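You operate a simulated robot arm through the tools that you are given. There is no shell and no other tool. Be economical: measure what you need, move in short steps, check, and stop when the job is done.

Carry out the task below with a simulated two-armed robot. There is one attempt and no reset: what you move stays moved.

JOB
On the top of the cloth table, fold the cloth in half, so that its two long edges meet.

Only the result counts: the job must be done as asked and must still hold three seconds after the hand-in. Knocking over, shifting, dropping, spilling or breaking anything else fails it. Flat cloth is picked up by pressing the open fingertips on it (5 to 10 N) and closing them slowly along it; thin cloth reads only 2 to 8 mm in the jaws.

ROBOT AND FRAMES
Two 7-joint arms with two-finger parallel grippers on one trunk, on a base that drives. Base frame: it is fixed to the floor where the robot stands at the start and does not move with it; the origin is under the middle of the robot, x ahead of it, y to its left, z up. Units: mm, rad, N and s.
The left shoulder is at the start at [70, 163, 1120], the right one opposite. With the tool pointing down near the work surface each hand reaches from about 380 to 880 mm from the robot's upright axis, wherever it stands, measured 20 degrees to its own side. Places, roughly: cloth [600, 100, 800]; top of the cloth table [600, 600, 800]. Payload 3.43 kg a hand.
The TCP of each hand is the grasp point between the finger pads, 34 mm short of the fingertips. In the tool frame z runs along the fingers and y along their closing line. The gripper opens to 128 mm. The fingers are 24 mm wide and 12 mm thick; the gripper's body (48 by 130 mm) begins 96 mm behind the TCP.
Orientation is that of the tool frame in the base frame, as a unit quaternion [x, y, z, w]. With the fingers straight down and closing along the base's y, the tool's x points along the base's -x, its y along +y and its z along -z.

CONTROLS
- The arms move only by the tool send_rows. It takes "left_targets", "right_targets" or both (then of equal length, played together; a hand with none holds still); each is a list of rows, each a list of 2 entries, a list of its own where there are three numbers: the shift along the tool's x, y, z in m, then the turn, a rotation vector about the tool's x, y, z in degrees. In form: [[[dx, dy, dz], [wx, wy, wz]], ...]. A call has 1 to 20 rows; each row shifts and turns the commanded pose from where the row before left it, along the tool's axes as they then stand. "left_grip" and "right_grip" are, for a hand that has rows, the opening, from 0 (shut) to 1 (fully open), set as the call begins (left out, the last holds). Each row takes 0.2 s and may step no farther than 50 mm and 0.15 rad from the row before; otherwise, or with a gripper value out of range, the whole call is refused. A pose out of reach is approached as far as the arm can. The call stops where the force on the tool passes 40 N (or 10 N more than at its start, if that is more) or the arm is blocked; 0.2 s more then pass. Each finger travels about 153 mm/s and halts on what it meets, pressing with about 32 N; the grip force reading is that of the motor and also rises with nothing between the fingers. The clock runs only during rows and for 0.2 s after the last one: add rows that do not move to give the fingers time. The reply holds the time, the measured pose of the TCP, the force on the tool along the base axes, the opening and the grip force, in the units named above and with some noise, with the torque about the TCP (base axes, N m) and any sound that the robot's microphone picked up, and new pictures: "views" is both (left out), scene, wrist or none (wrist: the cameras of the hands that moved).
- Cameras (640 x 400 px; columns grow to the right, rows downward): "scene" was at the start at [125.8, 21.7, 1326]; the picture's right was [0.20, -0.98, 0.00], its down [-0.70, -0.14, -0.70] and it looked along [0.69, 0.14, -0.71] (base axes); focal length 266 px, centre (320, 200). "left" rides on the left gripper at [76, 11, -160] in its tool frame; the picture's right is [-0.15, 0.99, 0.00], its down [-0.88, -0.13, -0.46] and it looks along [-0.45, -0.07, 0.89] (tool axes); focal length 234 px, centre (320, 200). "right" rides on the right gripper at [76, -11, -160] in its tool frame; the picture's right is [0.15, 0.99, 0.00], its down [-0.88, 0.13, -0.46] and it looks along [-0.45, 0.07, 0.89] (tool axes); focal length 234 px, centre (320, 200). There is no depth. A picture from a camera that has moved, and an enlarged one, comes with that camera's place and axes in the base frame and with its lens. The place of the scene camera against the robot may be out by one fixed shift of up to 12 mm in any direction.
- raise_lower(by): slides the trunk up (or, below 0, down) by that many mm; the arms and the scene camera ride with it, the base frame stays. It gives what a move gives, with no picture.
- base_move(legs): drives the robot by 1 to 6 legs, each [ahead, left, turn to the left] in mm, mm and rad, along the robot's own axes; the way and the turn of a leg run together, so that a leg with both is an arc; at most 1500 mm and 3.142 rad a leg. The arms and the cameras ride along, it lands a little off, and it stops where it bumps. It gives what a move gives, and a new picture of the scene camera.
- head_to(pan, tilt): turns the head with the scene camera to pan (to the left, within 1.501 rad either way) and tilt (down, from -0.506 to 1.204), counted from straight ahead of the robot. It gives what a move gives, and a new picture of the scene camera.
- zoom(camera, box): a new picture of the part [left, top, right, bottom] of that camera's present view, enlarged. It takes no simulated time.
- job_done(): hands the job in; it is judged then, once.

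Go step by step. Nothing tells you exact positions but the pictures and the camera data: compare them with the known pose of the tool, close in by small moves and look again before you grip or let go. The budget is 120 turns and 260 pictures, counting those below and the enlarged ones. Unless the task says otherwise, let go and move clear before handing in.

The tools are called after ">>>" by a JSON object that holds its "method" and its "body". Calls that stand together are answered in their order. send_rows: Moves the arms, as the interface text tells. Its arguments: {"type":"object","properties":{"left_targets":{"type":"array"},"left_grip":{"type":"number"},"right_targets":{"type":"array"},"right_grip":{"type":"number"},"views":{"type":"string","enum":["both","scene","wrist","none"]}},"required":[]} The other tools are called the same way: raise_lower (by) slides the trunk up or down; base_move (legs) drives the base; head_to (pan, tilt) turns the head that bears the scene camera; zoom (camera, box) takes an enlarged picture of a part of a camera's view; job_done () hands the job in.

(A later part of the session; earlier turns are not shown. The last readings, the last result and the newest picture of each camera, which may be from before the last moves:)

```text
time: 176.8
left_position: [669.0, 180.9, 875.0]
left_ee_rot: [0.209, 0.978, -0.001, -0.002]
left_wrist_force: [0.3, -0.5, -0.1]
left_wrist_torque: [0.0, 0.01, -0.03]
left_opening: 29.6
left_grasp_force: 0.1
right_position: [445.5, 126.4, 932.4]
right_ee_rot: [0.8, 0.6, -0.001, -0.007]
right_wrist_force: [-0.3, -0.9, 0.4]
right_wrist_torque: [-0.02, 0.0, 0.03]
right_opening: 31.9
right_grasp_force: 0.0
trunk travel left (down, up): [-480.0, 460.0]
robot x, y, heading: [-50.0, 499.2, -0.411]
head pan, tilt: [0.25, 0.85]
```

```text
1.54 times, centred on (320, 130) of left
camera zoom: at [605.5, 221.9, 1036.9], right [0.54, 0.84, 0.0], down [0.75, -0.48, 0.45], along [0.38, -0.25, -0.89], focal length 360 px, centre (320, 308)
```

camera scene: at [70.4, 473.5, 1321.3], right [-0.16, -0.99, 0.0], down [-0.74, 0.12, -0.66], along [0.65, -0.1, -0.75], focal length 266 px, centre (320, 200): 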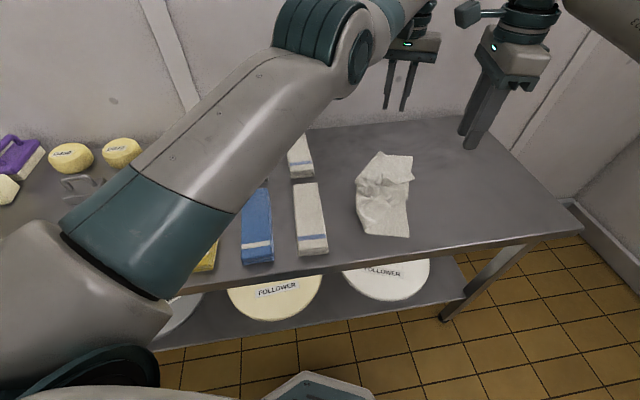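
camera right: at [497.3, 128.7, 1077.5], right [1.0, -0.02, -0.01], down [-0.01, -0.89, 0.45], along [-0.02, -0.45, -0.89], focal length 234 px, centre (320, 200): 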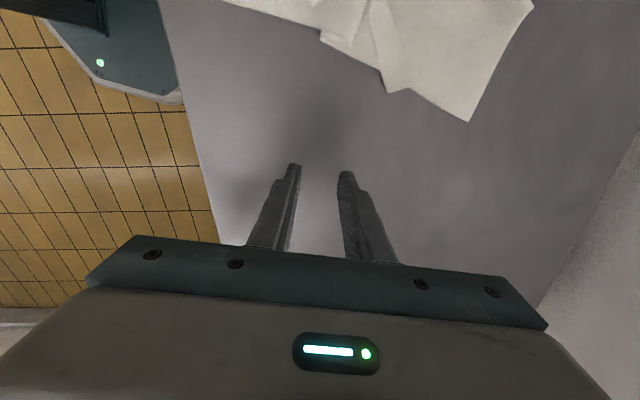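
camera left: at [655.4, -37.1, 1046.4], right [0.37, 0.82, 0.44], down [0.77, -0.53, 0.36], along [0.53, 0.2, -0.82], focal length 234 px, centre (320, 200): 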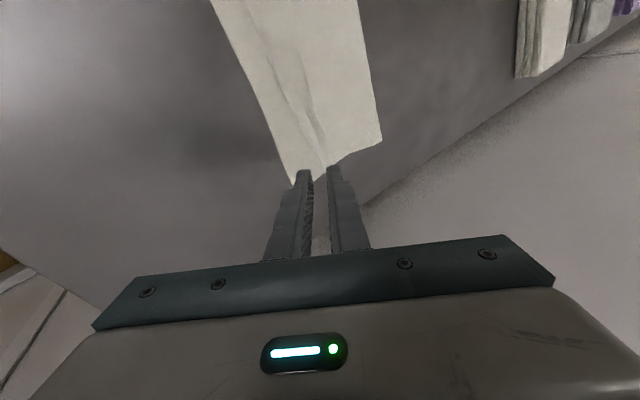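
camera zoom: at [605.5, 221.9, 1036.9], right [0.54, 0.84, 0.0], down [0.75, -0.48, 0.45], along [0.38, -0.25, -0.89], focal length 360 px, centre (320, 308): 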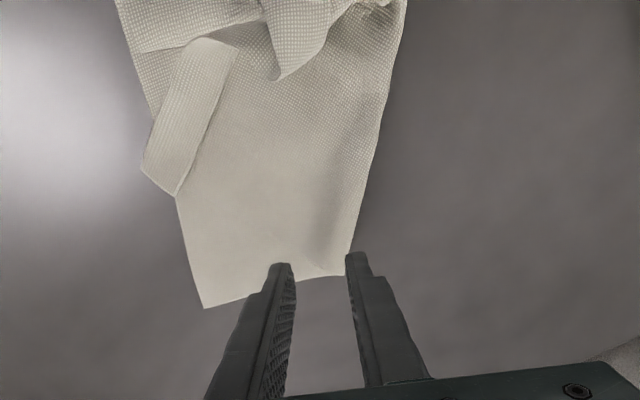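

The far crease end is clearly visible. The left hand lowers astride it, while the right hand moves over to the near crease end.

>>> {"method": "send_rows", "body": {"right_targets": [[[0, 0, 0], [0, 0, -8.1]], [[0, 0, 0], [0, 0, -8.1]], [[0, 0, 0], [0, 0, -8.1]], [[0, 0, 0], [0, 0, -8.1]], [[0, 0, 0], [0, 0, -8.1]], [[0, 0, 0], [0, 0, -8.1]], [[0, 0, 0], [0, 0, -8.1]], [[0, 0, 0], [0, 0, -8.1]], [[0, 0, 0], [0, 0, -8.1]], [[0, 0, 0], [0, 0, -8.1]], [[0, 0, 0], [0, 0, -8.1]], [[0, 0, 0], [0, 0, -8.1]], [[0, 0, 0], [0, 0, -8.1]], [[0.005, 0.042, 0], [0, 0, 0]], [[0.005, 0.042, 0], [0, 0, 0]], [[0.005, 0.042, 0], [0, 0, 0]], [[0.005, 0.042, 0], [0, 0, 0]], [[0, 0, 0.04], [0, 0, 0]]], "right_grip": 0.23, "views": "none"}}

>>> {"method": "send_rows", "body": {"left_targets": [[[0, 0.01, 0.02], [0, 0, 0]], [[0, 0, 0.015], [0, 0, 0]], [[0, 0, 0.003], [0, 0, 0]], [[0, 0, 0.001], [0, 0, 0]], [[0, 0, 0], [0, 0, 0]]], "views": "wrist"}}

>>> {"method": "zoom", "body": {"camera": "right", "box": [120, 0, 520, 260]}}

```text
time: 180.3
left_position: [671.6, 184.5, 875.4]
left_ee_rot: [0.206, 0.979, -0.002, -0.002]
left_wrist_force: [-0.7, -0.2, 0.6]
left_wrist_torque: [-0.04, -0.02, -0.01]
left_opening: 29.3
left_grasp_force: 0.0
right_position: [433.5, 255.4, 933.6]
right_ee_rot: [0.013, 1.0, 0.002, -0.006]
right_wrist_force: [-7.2, -1.6, -0.4]
right_wrist_torque: [0.32, -1.01, 0.37]
right_opening: 29.4
right_grasp_force: 0.1
trunk travel left (down, up): [-480.0, 460.0]
robot x, y, heading: [-49.2, 501.6, -0.408]
head pan, tilt: [0.25, 0.85]
stopped in row 17 (right hand): the force on the tool passed its limit at 60 N (the readings are from after the stop); the commanded pose is now the measured one
```

```text
time: 181.5
left_position: [681.5, 188.6, 839.7]
left_ee_rot: [0.207, 0.978, 0.0, -0.004]
left_wrist_force: [-0.1, 0.0, -0.6]
left_wrist_torque: [-0.05, 0.02, 0.04]
left_opening: 29.4
left_grasp_force: 0.1
left hand out of reach, approached as far as the arm can: row 1
right_position: [433.7, 254.5, 933.4]
right_ee_rot: [0.014, 1.0, 0.003, -0.005]
right_wrist_force: [-0.1, -0.3, -0.1]
right_wrist_torque: [0.01, -0.01, 0.0]
right_opening: 29.5
right_grasp_force: 0.0
trunk travel left (down, up): [-480.0, 460.0]
robot x, y, heading: [-47.1, 497.2, -0.408]
head pan, tilt: [0.25, 0.85]
camera left: at [617.3, 228.0, 999.9], right [0.53, 0.84, 0.0], down [0.76, -0.48, 0.45], along [0.38, -0.24, -0.89], focal length 234 px, centre (320, 200)
```

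left: 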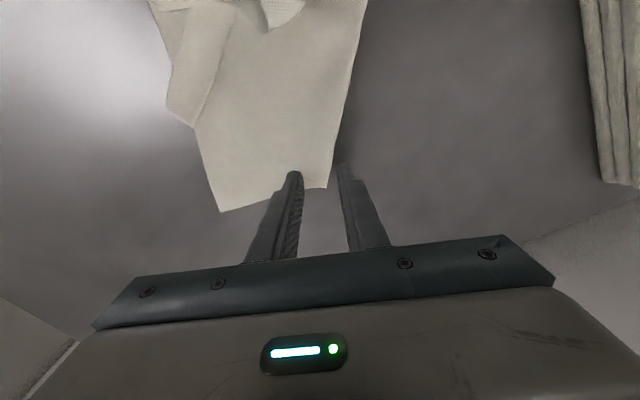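

```text
1.54 times, centred on (320, 130) of right
camera zoom: at [358.8, 244.2, 1093.3], right [-0.12, 0.99, 0.01], down [0.89, 0.1, 0.45], along [0.44, 0.06, -0.89], focal length 360 px, centre (320, 308)
```

zoom: 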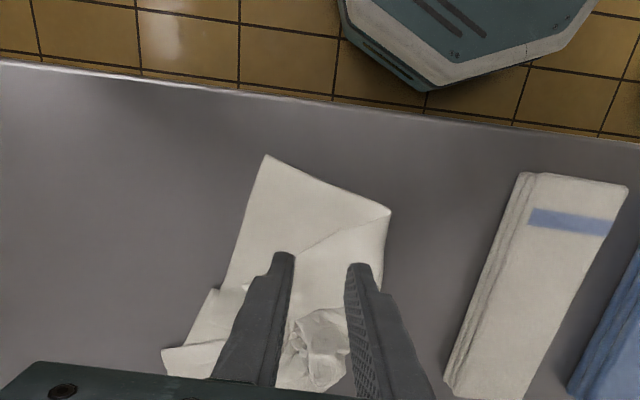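

The left elbow blocks the right hand there. Better idea: grip the two free corners of the lower edge, B (left hand) and C (right hand), lift with the trunk so that the cloth hangs open by gravity, then lower it folded using trunk and base only. I move both hands over those corners.

>>> {"method": "send_rows", "body": {"left_targets": [[[0, 0, -0.035], [0, 0, 0]], [[-0.0004, -0.0327, 0], [0, 0, 0]], [[-0.0004, -0.0327, 0], [0, 0, 0]], [[0, 0, 0], [0, 0, 0]], [[0, 0, 0], [0, 0, 0]]], "right_targets": [[[0.0175, -0.0205, 0], [0, 0, 0]], [[0, 0, 0], [0, 0, 7.3]], [[0, 0, 0], [0, 0, 7.3]], [[0, 0, 0.03], [0, 0, 7.3]], [[0, 0, 0.028], [0, 0, 0]]], "left_grip": 0.23, "right_grip": 0.23, "views": "none"}}

>>> {"method": "base_move", "body": {"legs": [[0, -14, 0]]}}

>>> {"method": "zoom", "body": {"camera": "left", "box": [120, 20, 520, 270]}}

>>> {"method": "zoom", "body": {"camera": "right", "box": [120, 20, 520, 270]}}

```text
time: 182.3
left_position: [645.6, 154.6, 869.4]
left_ee_rot: [0.203, 0.979, -0.003, -0.002]
left_wrist_force: [0.0, -0.2, -0.1]
left_wrist_torque: [-0.01, 0.0, 0.03]
left_opening: 29.3
left_grasp_force: 0.0
left hand out of reach, approached as far as the arm can: row 2, 3
right_position: [411.1, 233.9, 935.6]
right_ee_rot: [0.117, 0.993, 0.0, -0.008]
right_wrist_force: [-3.0, -2.7, 1.8]
right_wrist_torque: [0.37, -0.46, 0.09]
right_opening: 29.4
right_grasp_force: 0.2
trunk travel left (down, up): [-480.0, 460.0]
robot x, y, heading: [-49.9, 503.7, -0.409]
head pan, tilt: [0.25, 0.85]
stopped in row 3 (right hand): the force on the tool passed its limit at 66 N (the readings are from after the stop); the commanded pose is now the measured one
```

```text
time: 183.1
left_position: [641.9, 142.6, 868.0]
left_ee_rot: [0.203, 0.979, -0.001, -0.003]
left_wrist_force: [-0.6, -1.0, -0.6]
left_wrist_torque: [0.01, -0.01, 0.04]
left_opening: 29.7
left_grasp_force: 0.0
right_position: [405.4, 221.8, 934.5]
right_ee_rot: [0.117, 0.993, -0.001, -0.009]
right_wrist_force: [-7.8, -5.5, 0.8]
right_wrist_torque: [0.71, -0.88, 0.22]
right_opening: 29.4
right_grasp_force: 0.0
trunk travel left (down, up): [-480.0, 460.0]
robot x, y, heading: [-54.3, 491.4, -0.408]
head pan, tilt: [0.25, 0.85]
camera scene: at [65.2, 460.7, 1201.4], right [-0.16, -0.99, 0.0], down [-0.74, 0.12, -0.66], along [0.65, -0.1, -0.75], focal length 266 px, centre (320, 200)
```

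scene: 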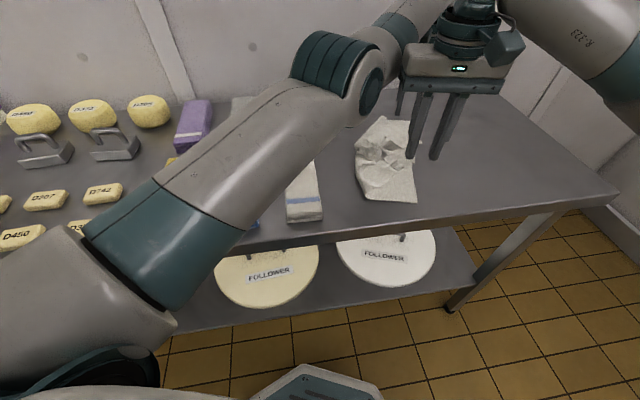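

```text
1.60 times, centred on (320, 145) of left
camera zoom: at [578.1, 182.2, 1029.6], right [0.53, 0.85, -0.01], down [0.76, -0.47, 0.45], along [0.38, -0.24, -0.89], focal length 375 px, centre (320, 288)
```

zoom: 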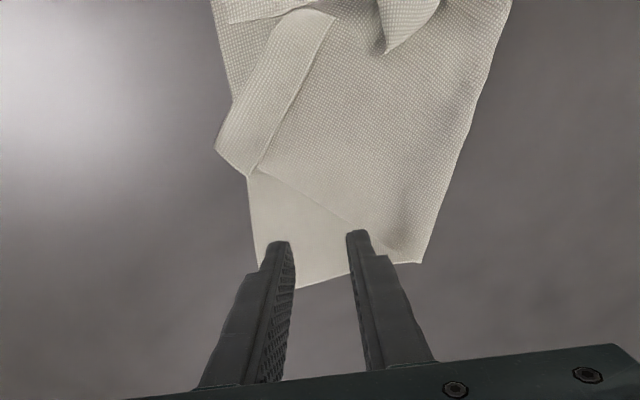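

```text
1.60 times, centred on (320, 145) of right
camera zoom: at [332.5, 226.9, 1094.4], right [0.09, 1.0, 0.0], down [0.89, -0.08, 0.44], along [0.44, -0.04, -0.9], focal length 375 px, centre (320, 288)
```

zoom: 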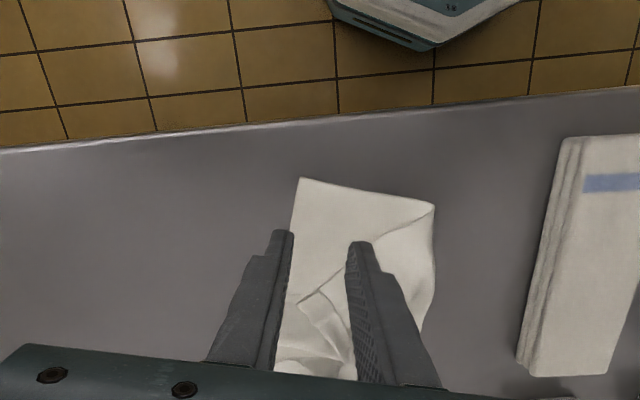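

Both hands are about over the corners (the right one just brushes the left arm). I shift the left slightly and lower both.

>>> {"method": "send_rows", "body": {"left_targets": [[[-0.0174, -0.0218, 0], [0, 0, 0]], [[0, 0, 0.015], [0, 0, 0]], [[0, 0, 0.014], [0, 0, 0]], [[0, 0, 0.003], [0, 0, 0]]], "views": "none"}}

>>> {"method": "send_rows", "body": {"right_targets": [[[0, 0, 0.03], [0, 0, 0]], [[0, 0, 0.03], [0, 0, 0]], [[0, 0, 0.03], [0, 0, 0]], [[0, 0, 0.005], [0, 0, 0]]], "views": "none"}}

>>> {"method": "zoom", "body": {"camera": "left", "box": [120, 20, 520, 270]}}

>>> {"method": "zoom", "body": {"camera": "right", "box": [120, 20, 520, 270]}}

```text
time: 183.6
left_position: [641.2, 141.4, 865.9]
left_ee_rot: [0.199, 0.98, -0.002, -0.002]
left_wrist_force: [0.2, -0.6, 0.5]
left_wrist_torque: [-0.01, 0.01, 0.0]
left_opening: 29.5
left_grasp_force: 0.1
left hand out of reach, approached as far as the arm can: row 1
right_position: [406.1, 217.6, 931.6]
right_ee_rot: [0.117, 0.993, -0.002, -0.011]
right_wrist_force: [0.3, 0.5, -0.8]
right_wrist_torque: [0.01, 0.0, 0.0]
right_opening: 29.6
right_grasp_force: 0.0
trunk travel left (down, up): [-480.0, 460.0]
robot x, y, heading: [-49.5, 488.0, -0.405]
head pan, tilt: [0.25, 0.85]
stopped in row 2 (right hand): the force on the tool passed its limit at 43 N (the readings are from after the stop); the commanded pose is now the measured one
```

```text
time: 184.6
left_position: [641.3, 140.0, 865.2]
left_ee_rot: [0.2, 0.98, -0.003, -0.002]
left_wrist_force: [-0.5, 1.3, -0.5]
left_wrist_torque: [-0.03, 0.0, 0.01]
left_opening: 29.3
left_grasp_force: 0.1
right_position: [402.5, 217.4, 837.5]
right_ee_rot: [0.117, 0.993, -0.002, -0.011]
right_wrist_force: [0.5, 0.3, -1.4]
right_wrist_torque: [-0.03, 0.01, 0.0]
right_opening: 29.7
right_grasp_force: 0.2
trunk travel left (down, up): [-480.0, 460.0]
robot x, y, heading: [-48.5, 485.5, -0.409]
head pan, tilt: [0.25, 0.85]
```

```text
1.60 times, centred on (320, 145) of left
camera zoom: at [576.4, 180.8, 1025.9], right [0.52, 0.85, -0.01], down [0.76, -0.46, 0.45], along [0.38, -0.24, -0.89], focal length 375 px, centre (320, 288)
```

zoom: 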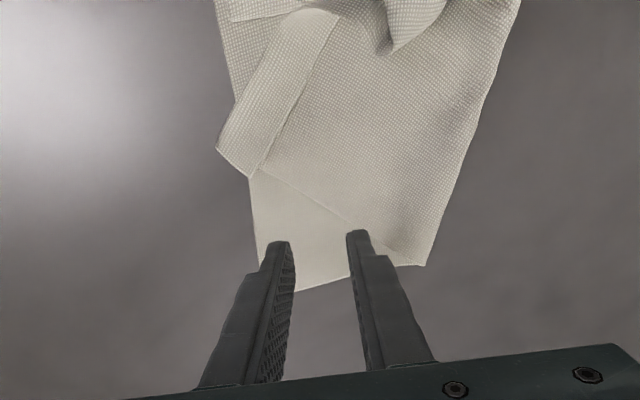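

```text
1.60 times, centred on (320, 145) of right
camera zoom: at [330.1, 225.5, 998.2], right [0.09, 1.0, 0.0], down [0.9, -0.08, 0.44], along [0.43, -0.04, -0.9], focal length 375 px, centre (320, 288)
```

zoom: 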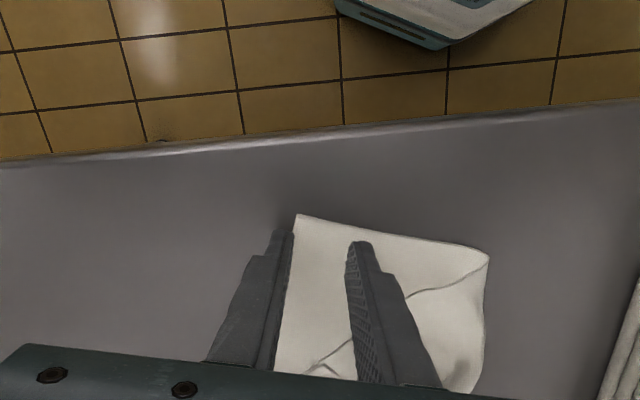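

>>> {"method": "send_rows", "body": {"left_targets": [[[0, 0, 0.013], [0, 0, 0]], [[0, 0, 0.012], [0, 0, 0]], [[0, 0, 0.003], [0, 0, 0]], [[0, 0, 0.001], [0, 0, 0]], [[0, 0, 0], [0, 0, 0]]], "right_targets": [[[0, 0, -0.006], [0, 0, 0]], [[0, 0.011, 0], [0, 0, 0]], [[0, 0, 0.006], [0, 0, 0]], [[0, 0, 0.0015], [0, 0, 0]], [[0, 0, 0.0005], [0, 0, 0]]], "left_grip": 0.16, "right_grip": 0.2, "views": "none"}}

>>> {"method": "send_rows", "body": {"left_targets": [[[0, 0, 0.001], [0, 0, 0]], [[0, 0, 0], [0, 0, 0]]], "right_targets": [[[0, 0, 0.0008], [0, 0, 0]], [[0, 0, 0], [0, 0, 0]]], "views": "none"}}

```text
time: 185.8
left_position: [641.6, 142.2, 837.4]
left_ee_rot: [0.199, 0.98, -0.002, -0.001]
left_wrist_force: [-0.1, 0.8, 0.4]
left_wrist_torque: [0.01, 0.03, 0.03]
left_opening: 20.5
left_grasp_force: 0.1
right_position: [405.4, 227.2, 834.5]
right_ee_rot: [0.117, 0.993, -0.003, -0.012]
right_wrist_force: [-1.0, -1.8, 1.0]
right_wrist_torque: [0.01, 0.0, -0.01]
right_opening: 25.4
right_grasp_force: 0.0
trunk travel left (down, up): [-480.0, 460.0]
robot x, y, heading: [-54.3, 488.0, -0.406]
head pan, tilt: [0.25, 0.85]
stopped in row 5 (right hand): the force on the tool passed its limit at 41 N (the readings are from after the stop); the commanded pose is now the measured one
```

```text
time: 186.4
left_position: [642.4, 141.3, 836.3]
left_ee_rot: [0.2, 0.98, -0.002, -0.001]
left_wrist_force: [0.0, 0.3, 2.6]
left_wrist_torque: [0.05, 0.0, 0.0]
left_opening: 20.6
left_grasp_force: 0.2
right_position: [404.8, 227.7, 835.6]
right_ee_rot: [0.118, 0.993, -0.003, -0.011]
right_wrist_force: [-1.7, -3.4, 4.1]
right_wrist_torque: [-0.04, -0.39, 0.08]
right_opening: 25.2
right_grasp_force: 0.1
trunk travel left (down, up): [-480.0, 460.0]
robot x, y, heading: [-52.5, 486.4, -0.408]
head pan, tilt: [0.25, 0.85]
```

Light contact on both. A little more pressure and close both slowly.

>>> {"method": "send_rows", "body": {"left_targets": [[[0, 0, 0.001], [0, 0, 0]], [[0, 0, 0], [0, 0, 0]]], "right_targets": [[[0, 0, 0.0007], [0, 0, 0]], [[0, 0, 0], [0, 0, 0]]], "left_grip": 0.13, "right_grip": 0.16, "views": "none"}}

>>> {"method": "send_rows", "body": {"left_targets": [[[0, 0, 0.0003], [0, 0, 0]]], "right_targets": [[[0, 0, 0], [0, 0, 0]]], "left_grip": 0.09, "right_grip": 0.11, "views": "none"}}

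>>> {"method": "send_rows", "body": {"left_targets": [[[0, 0, 0], [0, 0, 0]]], "right_targets": [[[0, 0, 0], [0, 0, 0]]], "left_grip": 0.05, "right_grip": 0.06, "views": "none"}}

>>> {"method": "send_rows", "body": {"left_targets": [[[0, 0, 0], [0, 0, 0]], [[0, 0, 0], [0, 0, 0]]], "right_targets": [[[0, 0, 0], [0, 0, 0]], [[0, 0, 0], [0, 0, 0]]], "left_grip": 0.0, "right_grip": 0.0, "views": "wrist"}}

```text
time: 187.0
left_position: [641.7, 141.5, 836.8]
left_ee_rot: [0.199, 0.98, -0.002, 0.0]
left_wrist_force: [2.5, 0.4, 10.7]
left_wrist_torque: [0.18, -0.07, -0.06]
left_opening: 17.3
left_grasp_force: 0.5
right_position: [405.5, 228.1, 836.0]
right_ee_rot: [0.117, 0.993, -0.003, -0.011]
right_wrist_force: [-1.5, -9.2, 10.4]
right_wrist_torque: [0.6, -0.58, -0.07]
right_opening: 19.1
right_grasp_force: 0.0
trunk travel left (down, up): [-480.0, 460.0]
robot x, y, heading: [-54.8, 483.4, -0.408]
head pan, tilt: [0.25, 0.85]
```

```text
time: 187.4
left_position: [642.1, 142.3, 836.0]
left_ee_rot: [0.199, 0.98, -0.003, 0.0]
left_wrist_force: [1.2, 0.5, 6.0]
left_wrist_torque: [0.12, -0.03, 0.02]
left_opening: 12.1
left_grasp_force: 0.4
right_position: [403.6, 228.9, 835.4]
right_ee_rot: [0.117, 0.993, -0.003, -0.01]
right_wrist_force: [-2.6, -9.9, 11.4]
right_wrist_torque: [0.71, -0.36, -0.19]
right_opening: 11.7
right_grasp_force: 0.0
trunk travel left (down, up): [-480.0, 460.0]
robot x, y, heading: [-51.0, 486.7, -0.41]
head pan, tilt: [0.25, 0.85]
```

```text
time: 187.8
left_position: [641.3, 142.5, 834.7]
left_ee_rot: [0.199, 0.98, -0.003, 0.0]
left_wrist_force: [1.3, 1.6, 8.2]
left_wrist_torque: [0.11, -0.01, 0.0]
left_opening: 7.4
left_grasp_force: 0.3
right_position: [404.6, 228.0, 835.6]
right_ee_rot: [0.117, 0.993, -0.003, -0.01]
right_wrist_force: [-4.5, -13.0, 12.2]
right_wrist_torque: [1.03, -0.55, -0.18]
right_opening: 4.7
right_grasp_force: 0.0
trunk travel left (down, up): [-480.0, 460.0]
robot x, y, heading: [-53.3, 488.9, -0.408]
head pan, tilt: [0.25, 0.85]
```

```text
time: 188.4
left_position: [640.5, 142.0, 835.4]
left_ee_rot: [0.199, 0.98, -0.003, -0.001]
left_wrist_force: [0.0, 1.9, 9.2]
left_wrist_torque: [0.12, 0.05, -0.01]
left_opening: 0.1
left_grasp_force: 31.2
right_position: [404.2, 229.5, 834.8]
right_ee_rot: [0.118, 0.993, -0.004, -0.011]
right_wrist_force: [-6.6, -13.9, 13.4]
right_wrist_torque: [1.38, -1.09, -0.06]
right_opening: 1.9
right_grasp_force: 32.0
trunk travel left (down, up): [-480.0, 460.0]
robot x, y, heading: [-55.0, 490.1, -0.412]
head pan, tilt: [0.25, 0.85]
camera right: at [330.6, 236.6, 995.9], right [0.09, 1.0, -0.01], down [0.9, -0.08, 0.44], along [0.44, -0.04, -0.9], focal length 234 px, centre (320, 200)
camera left: at [576.0, 183.1, 996.5], right [0.52, 0.85, -0.01], down [0.76, -0.46, 0.46], along [0.39, -0.24, -0.89], focal length 234 px, centre (320, 200)
```

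right: 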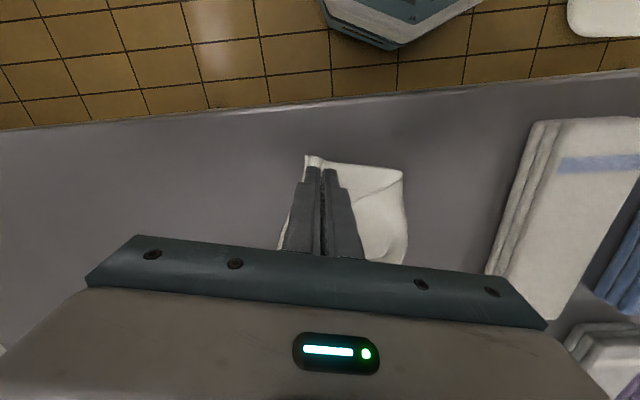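
left: 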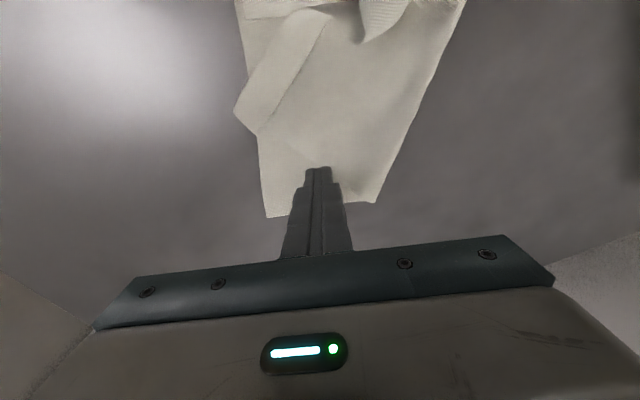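

The right hand holds C; the left slipped. I retry the left with a wider gap and a bit more pressure.

>>> {"method": "send_rows", "body": {"left_targets": [[[0, 0, -0.006], [0, 0, 0]], [[0, -0.006, 0], [0, 0, 0]], [[0, 0, 0.006], [0, 0, 0]], [[0, 0, 0.0006], [0, 0, 0]], [[0, 0, 0], [0, 0, 0]]], "left_grip": 0.23, "views": "none"}}

>>> {"method": "send_rows", "body": {"left_targets": [[[0, 0, 0], [0, 0, 0]]], "left_grip": 0.18, "views": "none"}}

>>> {"method": "send_rows", "body": {"left_targets": [[[0, 0, 0], [0, 0, 0]]], "left_grip": 0.13, "views": "none"}}

>>> {"method": "send_rows", "body": {"left_targets": [[[0, 0, 0], [0, 0, 0]]], "left_grip": 0.08, "views": "none"}}

>>> {"method": "send_rows", "body": {"left_targets": [[[0, 0, 0], [0, 0, 0]]], "left_grip": 0.04, "views": "none"}}

>>> {"method": "send_rows", "body": {"left_targets": [[[0, 0, 0], [0, 0, 0]], [[0, 0, 0], [0, 0, 0]]], "left_grip": 0.0, "views": "wrist"}}

```text
time: 189.6
left_position: [636.7, 137.0, 835.7]
left_ee_rot: [0.199, 0.98, -0.003, 0.001]
left_wrist_force: [-1.7, -1.9, 7.5]
left_wrist_torque: [0.14, 0.1, 0.06]
left_opening: 28.4
left_grasp_force: 0.0
right_position: [403.9, 229.3, 835.5]
right_ee_rot: [0.118, 0.993, -0.002, -0.01]
right_wrist_force: [2.0, -0.6, 21.5]
right_wrist_torque: [-0.04, -0.15, 0.0]
right_opening: 2.3
right_grasp_force: 31.9
trunk travel left (down, up): [-480.0, 460.0]
robot x, y, heading: [-54.2, 491.0, -0.406]
head pan, tilt: [0.25, 0.85]
```

```text
time: 190.0
left_position: [637.5, 137.2, 836.5]
left_ee_rot: [0.199, 0.98, -0.003, 0.0]
left_wrist_force: [-0.2, -1.0, 8.9]
left_wrist_torque: [0.15, 0.01, 0.01]
left_opening: 22.4
left_grasp_force: 0.0
right_position: [403.1, 228.5, 835.0]
right_ee_rot: [0.117, 0.993, -0.003, -0.01]
right_wrist_force: [1.7, -1.5, 22.1]
right_wrist_torque: [-0.03, -0.19, 0.02]
right_opening: 2.1
right_grasp_force: 31.9
trunk travel left (down, up): [-480.0, 460.0]
robot x, y, heading: [-52.4, 492.7, -0.41]
head pan, tilt: [0.25, 0.85]
```

```text
time: 190.4
left_position: [639.1, 137.2, 835.9]
left_ee_rot: [0.199, 0.98, -0.003, -0.001]
left_wrist_force: [-0.5, -1.1, 9.5]
left_wrist_torque: [0.1, 0.0, 0.02]
left_opening: 15.8
left_grasp_force: 0.0
right_position: [402.9, 229.3, 835.3]
right_ee_rot: [0.117, 0.993, -0.003, -0.01]
right_wrist_force: [2.7, 1.1, 21.8]
right_wrist_torque: [-0.03, -0.23, 0.01]
right_opening: 2.0
right_grasp_force: 31.9
trunk travel left (down, up): [-480.0, 460.0]
robot x, y, heading: [-54.4, 488.2, -0.408]
head pan, tilt: [0.25, 0.85]
```

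```text
time: 190.8
left_position: [638.2, 136.8, 835.6]
left_ee_rot: [0.2, 0.98, -0.003, 0.001]
left_wrist_force: [0.2, -2.5, 10.8]
left_wrist_torque: [0.09, 0.05, -0.02]
left_opening: 9.4
left_grasp_force: 0.0
right_position: [403.8, 229.9, 835.1]
right_ee_rot: [0.118, 0.993, -0.002, -0.01]
right_wrist_force: [3.6, -1.0, 22.5]
right_wrist_torque: [-0.04, -0.28, 0.03]
right_opening: 2.0
right_grasp_force: 32.3
trunk travel left (down, up): [-480.0, 460.0]
robot x, y, heading: [-56.2, 488.4, -0.408]
head pan, tilt: [0.25, 0.85]
```

```text
time: 191.2
left_position: [637.6, 137.4, 835.1]
left_ee_rot: [0.2, 0.98, -0.002, 0.0]
left_wrist_force: [0.4, -1.8, 11.4]
left_wrist_torque: [0.12, 0.04, -0.01]
left_opening: 4.5
left_grasp_force: 0.0
right_position: [404.1, 228.9, 836.8]
right_ee_rot: [0.118, 0.993, -0.003, -0.011]
right_wrist_force: [3.5, -0.6, 21.9]
right_wrist_torque: [-0.02, -0.22, 0.0]
right_opening: 2.0
right_grasp_force: 31.9
trunk travel left (down, up): [-480.0, 460.0]
robot x, y, heading: [-56.1, 489.1, -0.41]
head pan, tilt: [0.25, 0.85]
```

```text
time: 191.8
left_position: [639.8, 136.9, 835.7]
left_ee_rot: [0.199, 0.98, -0.003, -0.001]
left_wrist_force: [0.5, 0.9, 12.2]
left_wrist_torque: [0.19, 0.05, -0.01]
left_opening: 2.1
left_grasp_force: 31.7
right_position: [403.5, 228.6, 835.8]
right_ee_rot: [0.118, 0.993, -0.003, -0.01]
right_wrist_force: [3.7, -1.8, 20.7]
right_wrist_torque: [-0.06, -0.26, 0.0]
right_opening: 2.1
right_grasp_force: 31.3
trunk travel left (down, up): [-480.0, 460.0]
robot x, y, heading: [-56.6, 490.0, -0.412]
head pan, tilt: [0.25, 0.85]
camera left: at [573.4, 177.5, 996.3], right [0.52, 0.85, 0.0], down [0.76, -0.46, 0.46], along [0.39, -0.24, -0.89], focal length 234 px, centre (320, 200)
```

left: 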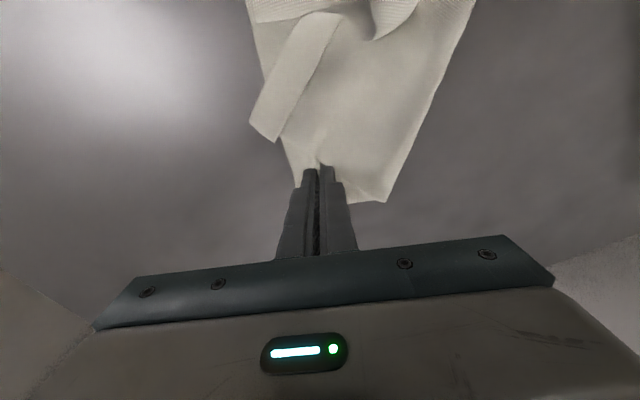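

Both corners of this long edge are held. I lift with the trunk by 330 mm, move over free table, pull the edge tight and look.

>>> {"method": "raise_lower", "body": {"by": 330}}

>>> {"method": "base_move", "body": {"legs": [[105, -118, 0]]}}

>>> {"method": "send_rows", "body": {"right_targets": [[[0.023, 0.0033, 0], [0, 0, 0]], [[0.023, 0.0033, 0], [0, 0, 0]], [[0.018, 0.003, 0], [0, 0, 0]], [[0, 0, 0], [0, 0, 0]]], "views": "both"}}

```text
time: 195.1
left_position: [638.8, 135.9, 1162.5]
left_ee_rot: [0.199, 0.98, -0.002, -0.003]
left_wrist_force: [-0.2, -0.8, -0.1]
left_wrist_torque: [-0.01, 0.0, -0.03]
left_opening: 2.0
left_grasp_force: 31.7
right_position: [405.6, 227.6, 1163.9]
right_ee_rot: [0.117, 0.993, -0.003, -0.012]
right_wrist_force: [-0.3, -0.3, 0.0]
right_wrist_torque: [-0.01, -0.02, -0.04]
right_opening: 2.1
right_grasp_force: 31.7
trunk travel left (down, up): [-810.0, 130.0]
robot x, y, heading: [-51.4, 486.9, -0.411]
head pan, tilt: [0.25, 0.85]
```

```text
time: 196.5
left_position: [687.6, -12.1, 1163.9]
left_ee_rot: [0.2, 0.98, -0.003, 0.0]
left_wrist_force: [0.3, 0.3, -0.5]
left_wrist_torque: [0.0, -0.01, 0.0]
left_opening: 2.1
left_grasp_force: 32.2
right_position: [453.1, 79.5, 1164.4]
right_ee_rot: [0.117, 0.993, -0.005, -0.011]
right_wrist_force: [-0.6, 0.2, 0.1]
right_wrist_torque: [-0.05, -0.02, 0.0]
right_opening: 1.9
right_grasp_force: 31.4
trunk travel left (down, up): [-810.0, 130.0]
robot x, y, heading: [-5.6, 339.6, -0.408]
head pan, tilt: [0.25, 0.85]
camera scene: at [112.3, 313.5, 1531.6], right [-0.16, -0.99, 0.0], down [-0.74, 0.12, -0.66], along [0.65, -0.11, -0.75], focal length 266 px, centre (320, 200)
```

scene: 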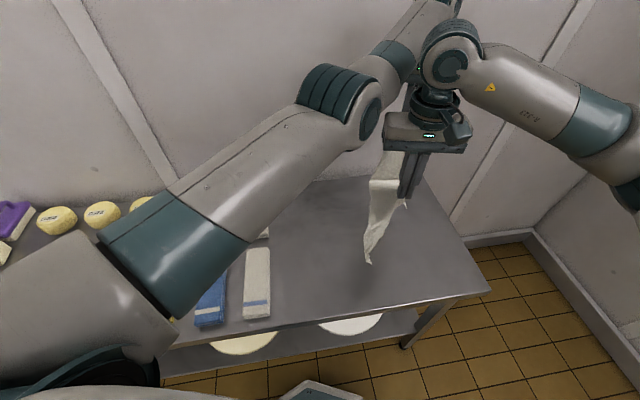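

```text
time: 197.5
left_position: [688.4, -13.6, 1163.1]
left_ee_rot: [0.198, 0.98, -0.003, -0.002]
left_wrist_force: [-0.8, 0.7, 0.6]
left_wrist_torque: [0.0, 0.03, -0.02]
left_opening: 2.1
left_grasp_force: 32.3
right_position: [392.9, 102.7, 1165.9]
right_ee_rot: [0.118, 0.993, -0.003, -0.012]
right_wrist_force: [0.6, 0.0, 0.2]
right_wrist_torque: [-0.01, -0.02, -0.01]
right_opening: 2.5
right_grasp_force: 31.7
trunk travel left (down, up): [-810.0, 130.0]
robot x, y, heading: [-6.1, 335.9, -0.405]
head pan, tilt: [0.25, 0.85]
camera scene: at [113.3, 311.4, 1531.4], right [-0.16, -0.99, 0.0], down [-0.74, 0.12, -0.66], along [0.65, -0.1, -0.75], focal length 266 px, centre (320, 200)
camera right: at [320.2, 110.4, 1325.5], right [0.09, 1.0, 0.0], down [0.9, -0.08, 0.44], along [0.43, -0.04, -0.9], focal length 234 px, centre (320, 200)
```

scene: 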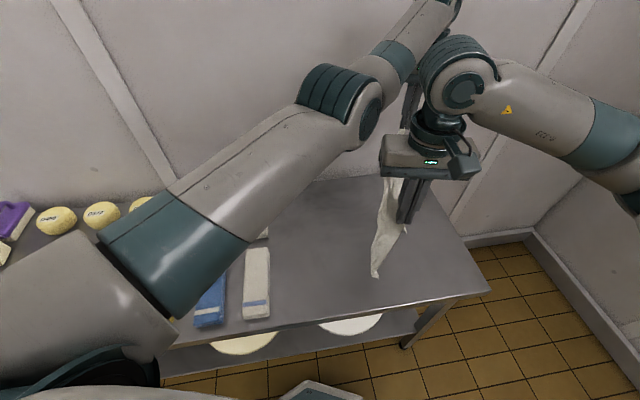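
right: 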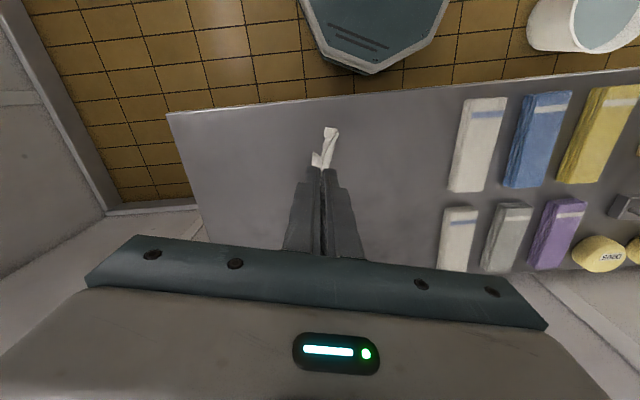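

The cloth hangs freely and clean from its taut long edge. I now lower it so the other long edge touches, and lay the lower half by alternately driving left and lowering.

>>> {"method": "raise_lower", "body": {"by": -90}}

>>> {"method": "base_move", "body": {"legs": [[0, 36, 0]]}}

>>> {"method": "raise_lower", "body": {"by": -36}}

>>> {"method": "base_move", "body": {"legs": [[0, 36, 0]]}}

>>> {"method": "zoom", "body": {"camera": "right", "box": [0, 0, 640, 400]}}

>>> {"method": "zoom", "body": {"camera": "left", "box": [0, 0, 640, 400]}}

```text
time: 198.8
left_position: [687.9, -14.4, 1073.5]
left_ee_rot: [0.2, 0.98, -0.002, -0.002]
left_wrist_force: [0.2, 0.1, 0.4]
left_wrist_torque: [0.01, 0.02, -0.01]
left_opening: 2.0
left_grasp_force: 31.8
right_position: [393.0, 102.8, 1074.0]
right_ee_rot: [0.118, 0.993, -0.003, -0.011]
right_wrist_force: [-0.8, -0.8, 0.8]
right_wrist_torque: [0.0, -0.01, 0.0]
right_opening: 2.0
right_grasp_force: 32.2
trunk travel left (down, up): [-720.0, 220.0]
robot x, y, heading: [-7.4, 337.8, -0.409]
head pan, tilt: [0.25, 0.85]
```

```text
time: 199.6
left_position: [699.7, 13.9, 1073.1]
left_ee_rot: [0.201, 0.98, 0.0, -0.001]
left_wrist_force: [-0.1, -0.1, 0.3]
left_wrist_torque: [0.06, -0.02, 0.01]
left_opening: 1.8
left_grasp_force: 32.0
right_position: [405.0, 130.9, 1074.7]
right_ee_rot: [0.119, 0.993, -0.002, -0.011]
right_wrist_force: [-0.2, -1.1, 0.2]
right_wrist_torque: [0.03, 0.01, 0.01]
right_opening: 2.2
right_grasp_force: 31.5
trunk travel left (down, up): [-720.0, 220.0]
robot x, y, heading: [9.7, 369.3, -0.411]
head pan, tilt: [0.25, 0.85]
camera scene: at [125.7, 338.9, 1441.4], right [-0.16, -0.99, 0.0], down [-0.74, 0.12, -0.66], along [0.65, -0.1, -0.75], focal length 266 px, centre (320, 200)
```

scene: 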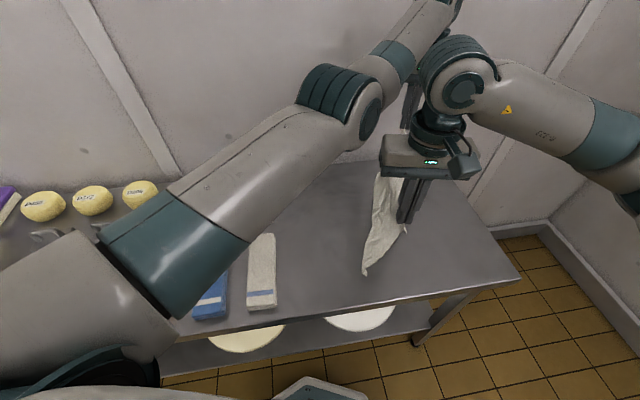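

```text
time: 200.4
left_position: [700.5, 18.9, 1037.2]
left_ee_rot: [0.201, 0.98, -0.002, -0.001]
left_wrist_force: [-0.8, 0.8, 0.1]
left_wrist_torque: [-0.02, 0.0, -0.01]
left_opening: 2.1
left_grasp_force: 32.0
right_position: [405.8, 134.5, 1038.9]
right_ee_rot: [0.118, 0.993, -0.003, -0.01]
right_wrist_force: [0.6, 0.6, -0.5]
right_wrist_torque: [-0.03, -0.03, 0.04]
right_opening: 2.1
right_grasp_force: 31.9
trunk travel left (down, up): [-684.0, 256.0]
robot x, y, heading: [7.0, 370.6, -0.409]
head pan, tilt: [0.25, 0.85]
```

```text
time: 201.3
left_position: [713.8, 45.4, 1038.2]
left_ee_rot: [0.202, 0.979, -0.001, -0.001]
left_wrist_force: [-0.8, -0.8, 0.3]
left_wrist_torque: [0.05, -0.01, 0.0]
left_opening: 1.8
left_grasp_force: 31.9
right_position: [419.2, 163.0, 1038.6]
right_ee_rot: [0.12, 0.993, -0.002, -0.011]
right_wrist_force: [-0.3, -0.6, -0.2]
right_wrist_torque: [0.04, -0.04, 0.01]
right_opening: 2.3
right_grasp_force: 32.0
trunk travel left (down, up): [-684.0, 256.0]
robot x, y, heading: [23.1, 404.2, -0.411]
head pan, tilt: [0.25, 0.85]
camera scene: at [140.2, 372.1, 1405.4], right [-0.16, -0.99, 0.0], down [-0.74, 0.12, -0.66], along [0.65, -0.1, -0.75], focal length 266 px, centre (320, 200)
```

scene: 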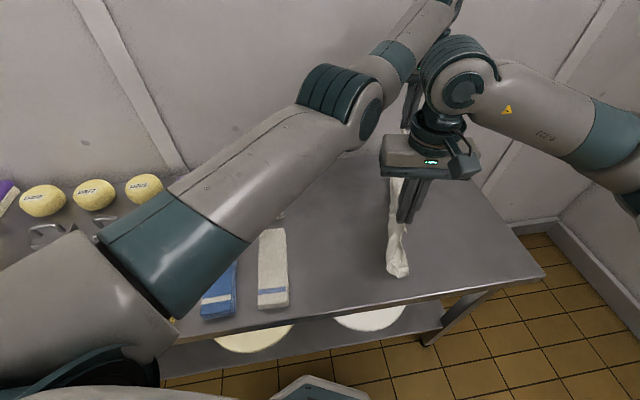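

```text
1.00 times, centred on (320, 200) of right (not enlarged: the box is as wide or as high as the picture)
camera zoom: at [347.0, 170.7, 1199.0], right [0.09, 1.0, 0.0], down [0.9, -0.08, 0.44], along [0.43, -0.04, -0.9], focal length 234 px, centre (320, 200)
```

zoom: 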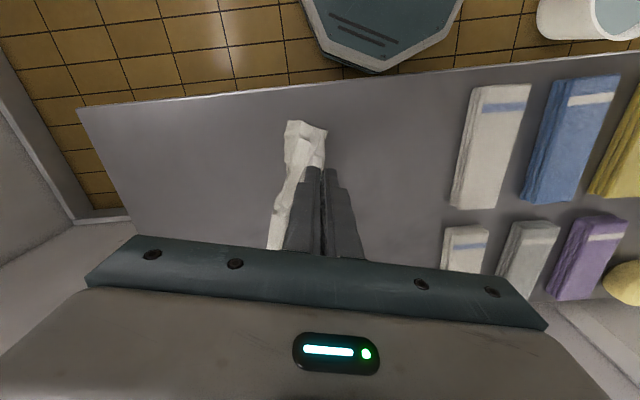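

```text
1.00 times, centred on (320, 200) of left (not enlarged: the box is as wide or as high as the picture)
camera zoom: at [648.9, 85.9, 1198.1], right [0.52, 0.85, 0.0], down [0.76, -0.47, 0.45], along [0.39, -0.24, -0.89], focal length 234 px, centre (320, 200)
```

zoom: 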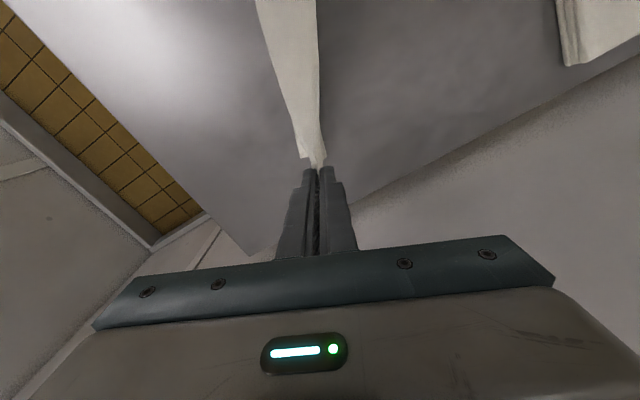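

It lays out as planned, the lower edge trailing on the -y side. Continue.

>>> {"method": "raise_lower", "body": {"by": -40}}

>>> {"method": "base_move", "body": {"legs": [[0, 36, 0]]}}

>>> {"method": "raise_lower", "body": {"by": -40}}

>>> {"method": "base_move", "body": {"legs": [[0, 34, 0]]}}

>>> {"method": "zoom", "body": {"camera": "right", "box": [0, 0, 640, 400]}}

>>> {"method": "zoom", "body": {"camera": "left", "box": [0, 0, 640, 400]}}

```text
time: 202.1
left_position: [714.6, 48.8, 997.5]
left_ee_rot: [0.201, 0.98, -0.003, -0.001]
left_wrist_force: [0.4, -0.8, 0.5]
left_wrist_torque: [0.01, -0.01, 0.02]
left_opening: 1.9
left_grasp_force: 32.4
right_position: [420.1, 166.0, 998.6]
right_ee_rot: [0.119, 0.993, -0.003, -0.01]
right_wrist_force: [-0.5, -0.7, -0.7]
right_wrist_torque: [-0.02, 0.01, -0.01]
right_opening: 2.1
right_grasp_force: 32.3
trunk travel left (down, up): [-644.0, 296.0]
robot x, y, heading: [21.2, 401.2, -0.416]
head pan, tilt: [0.25, 0.85]
```

```text
time: 203.0
left_position: [727.0, 77.7, 995.7]
left_ee_rot: [0.202, 0.979, -0.002, -0.001]
left_wrist_force: [-1.2, -0.4, 0.1]
left_wrist_torque: [0.03, 0.02, -0.04]
left_opening: 2.1
left_grasp_force: 32.8
right_position: [434.2, 195.5, 999.7]
right_ee_rot: [0.12, 0.993, -0.002, -0.012]
right_wrist_force: [-0.1, 0.1, -1.2]
right_wrist_torque: [-0.03, 0.0, 0.0]
right_opening: 1.9
right_grasp_force: 31.6
trunk travel left (down, up): [-644.0, 296.0]
robot x, y, heading: [37.2, 436.6, -0.411]
head pan, tilt: [0.25, 0.85]
camera scene: at [154.7, 405.4, 1365.4], right [-0.16, -0.99, 0.0], down [-0.74, 0.12, -0.66], along [0.65, -0.11, -0.75], focal length 266 px, centre (320, 200)
```

scene: 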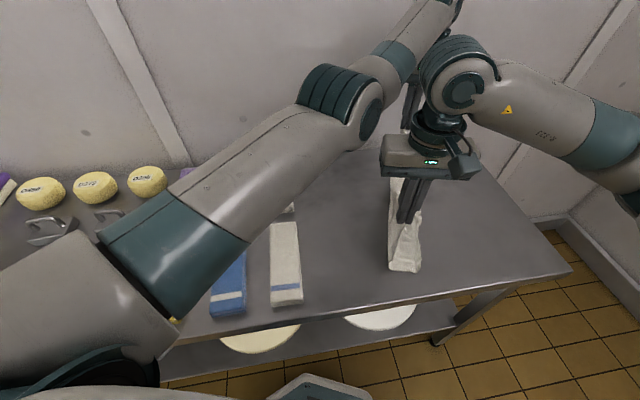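

```text
time: 203.8
left_position: [727.2, 78.6, 957.7]
left_ee_rot: [0.203, 0.979, -0.002, -0.001]
left_wrist_force: [0.0, 0.1, 0.3]
left_wrist_torque: [-0.01, -0.02, -0.02]
left_opening: 2.4
left_grasp_force: 32.1
right_position: [433.1, 197.0, 958.4]
right_ee_rot: [0.12, 0.993, -0.004, -0.011]
right_wrist_force: [1.3, -0.2, -0.1]
right_wrist_torque: [-0.01, -0.04, -0.03]
right_opening: 2.0
right_grasp_force: 32.3
trunk travel left (down, up): [-604.0, 336.0]
robot x, y, heading: [37.0, 435.4, -0.41]
head pan, tilt: [0.25, 0.85]
```

```text
time: 204.6
left_position: [741.4, 108.1, 956.8]
left_ee_rot: [0.203, 0.979, -0.002, -0.002]
left_wrist_force: [0.4, 0.3, -0.4]
left_wrist_torque: [0.0, -0.02, -0.01]
left_opening: 2.0
left_grasp_force: 32.1
right_position: [447.0, 226.1, 958.6]
right_ee_rot: [0.121, 0.993, -0.002, -0.012]
right_wrist_force: [0.7, -0.6, -0.4]
right_wrist_torque: [0.0, 0.01, 0.02]
right_opening: 2.0
right_grasp_force: 31.7
trunk travel left (down, up): [-604.0, 336.0]
robot x, y, heading: [49.2, 463.0, -0.411]
head pan, tilt: [0.25, 0.85]
camera scene: at [168.3, 436.6, 1325.4], right [-0.16, -0.99, 0.0], down [-0.74, 0.12, -0.66], along [0.65, -0.11, -0.75], focal length 266 px, centre (320, 200)
```

scene: 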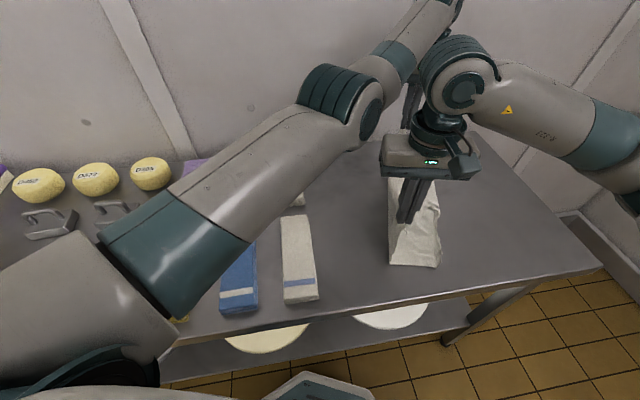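

```text
1.00 times, centred on (320, 200) of right (not enlarged: the box is as wide or as high as the picture)
camera zoom: at [374.6, 234.2, 1119.2], right [0.09, 1.0, 0.0], down [0.9, -0.08, 0.43], along [0.43, -0.04, -0.9], focal length 234 px, centre (320, 200)
```

zoom: 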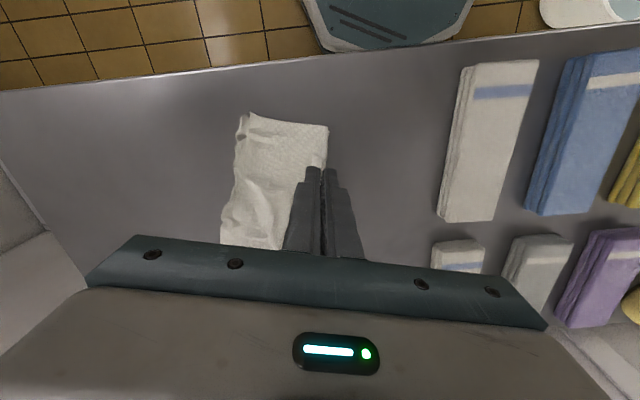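

```text
1.00 times, centred on (320, 200) of left (not enlarged: the box is as wide or as high as the picture)
camera zoom: at [675.9, 148.5, 1118.3], right [0.53, 0.85, 0.0], down [0.76, -0.47, 0.45], along [0.38, -0.24, -0.89], focal length 234 px, centre (320, 200)
```

zoom: 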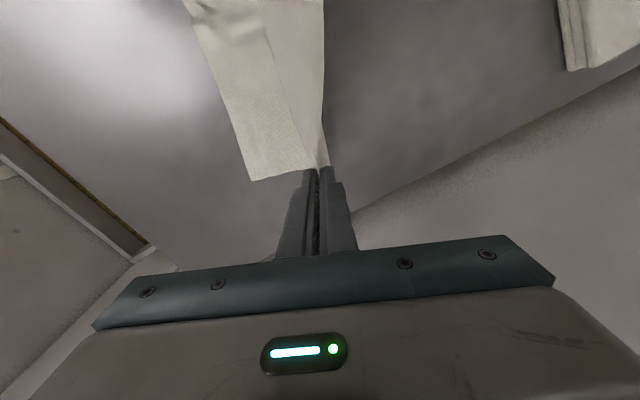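

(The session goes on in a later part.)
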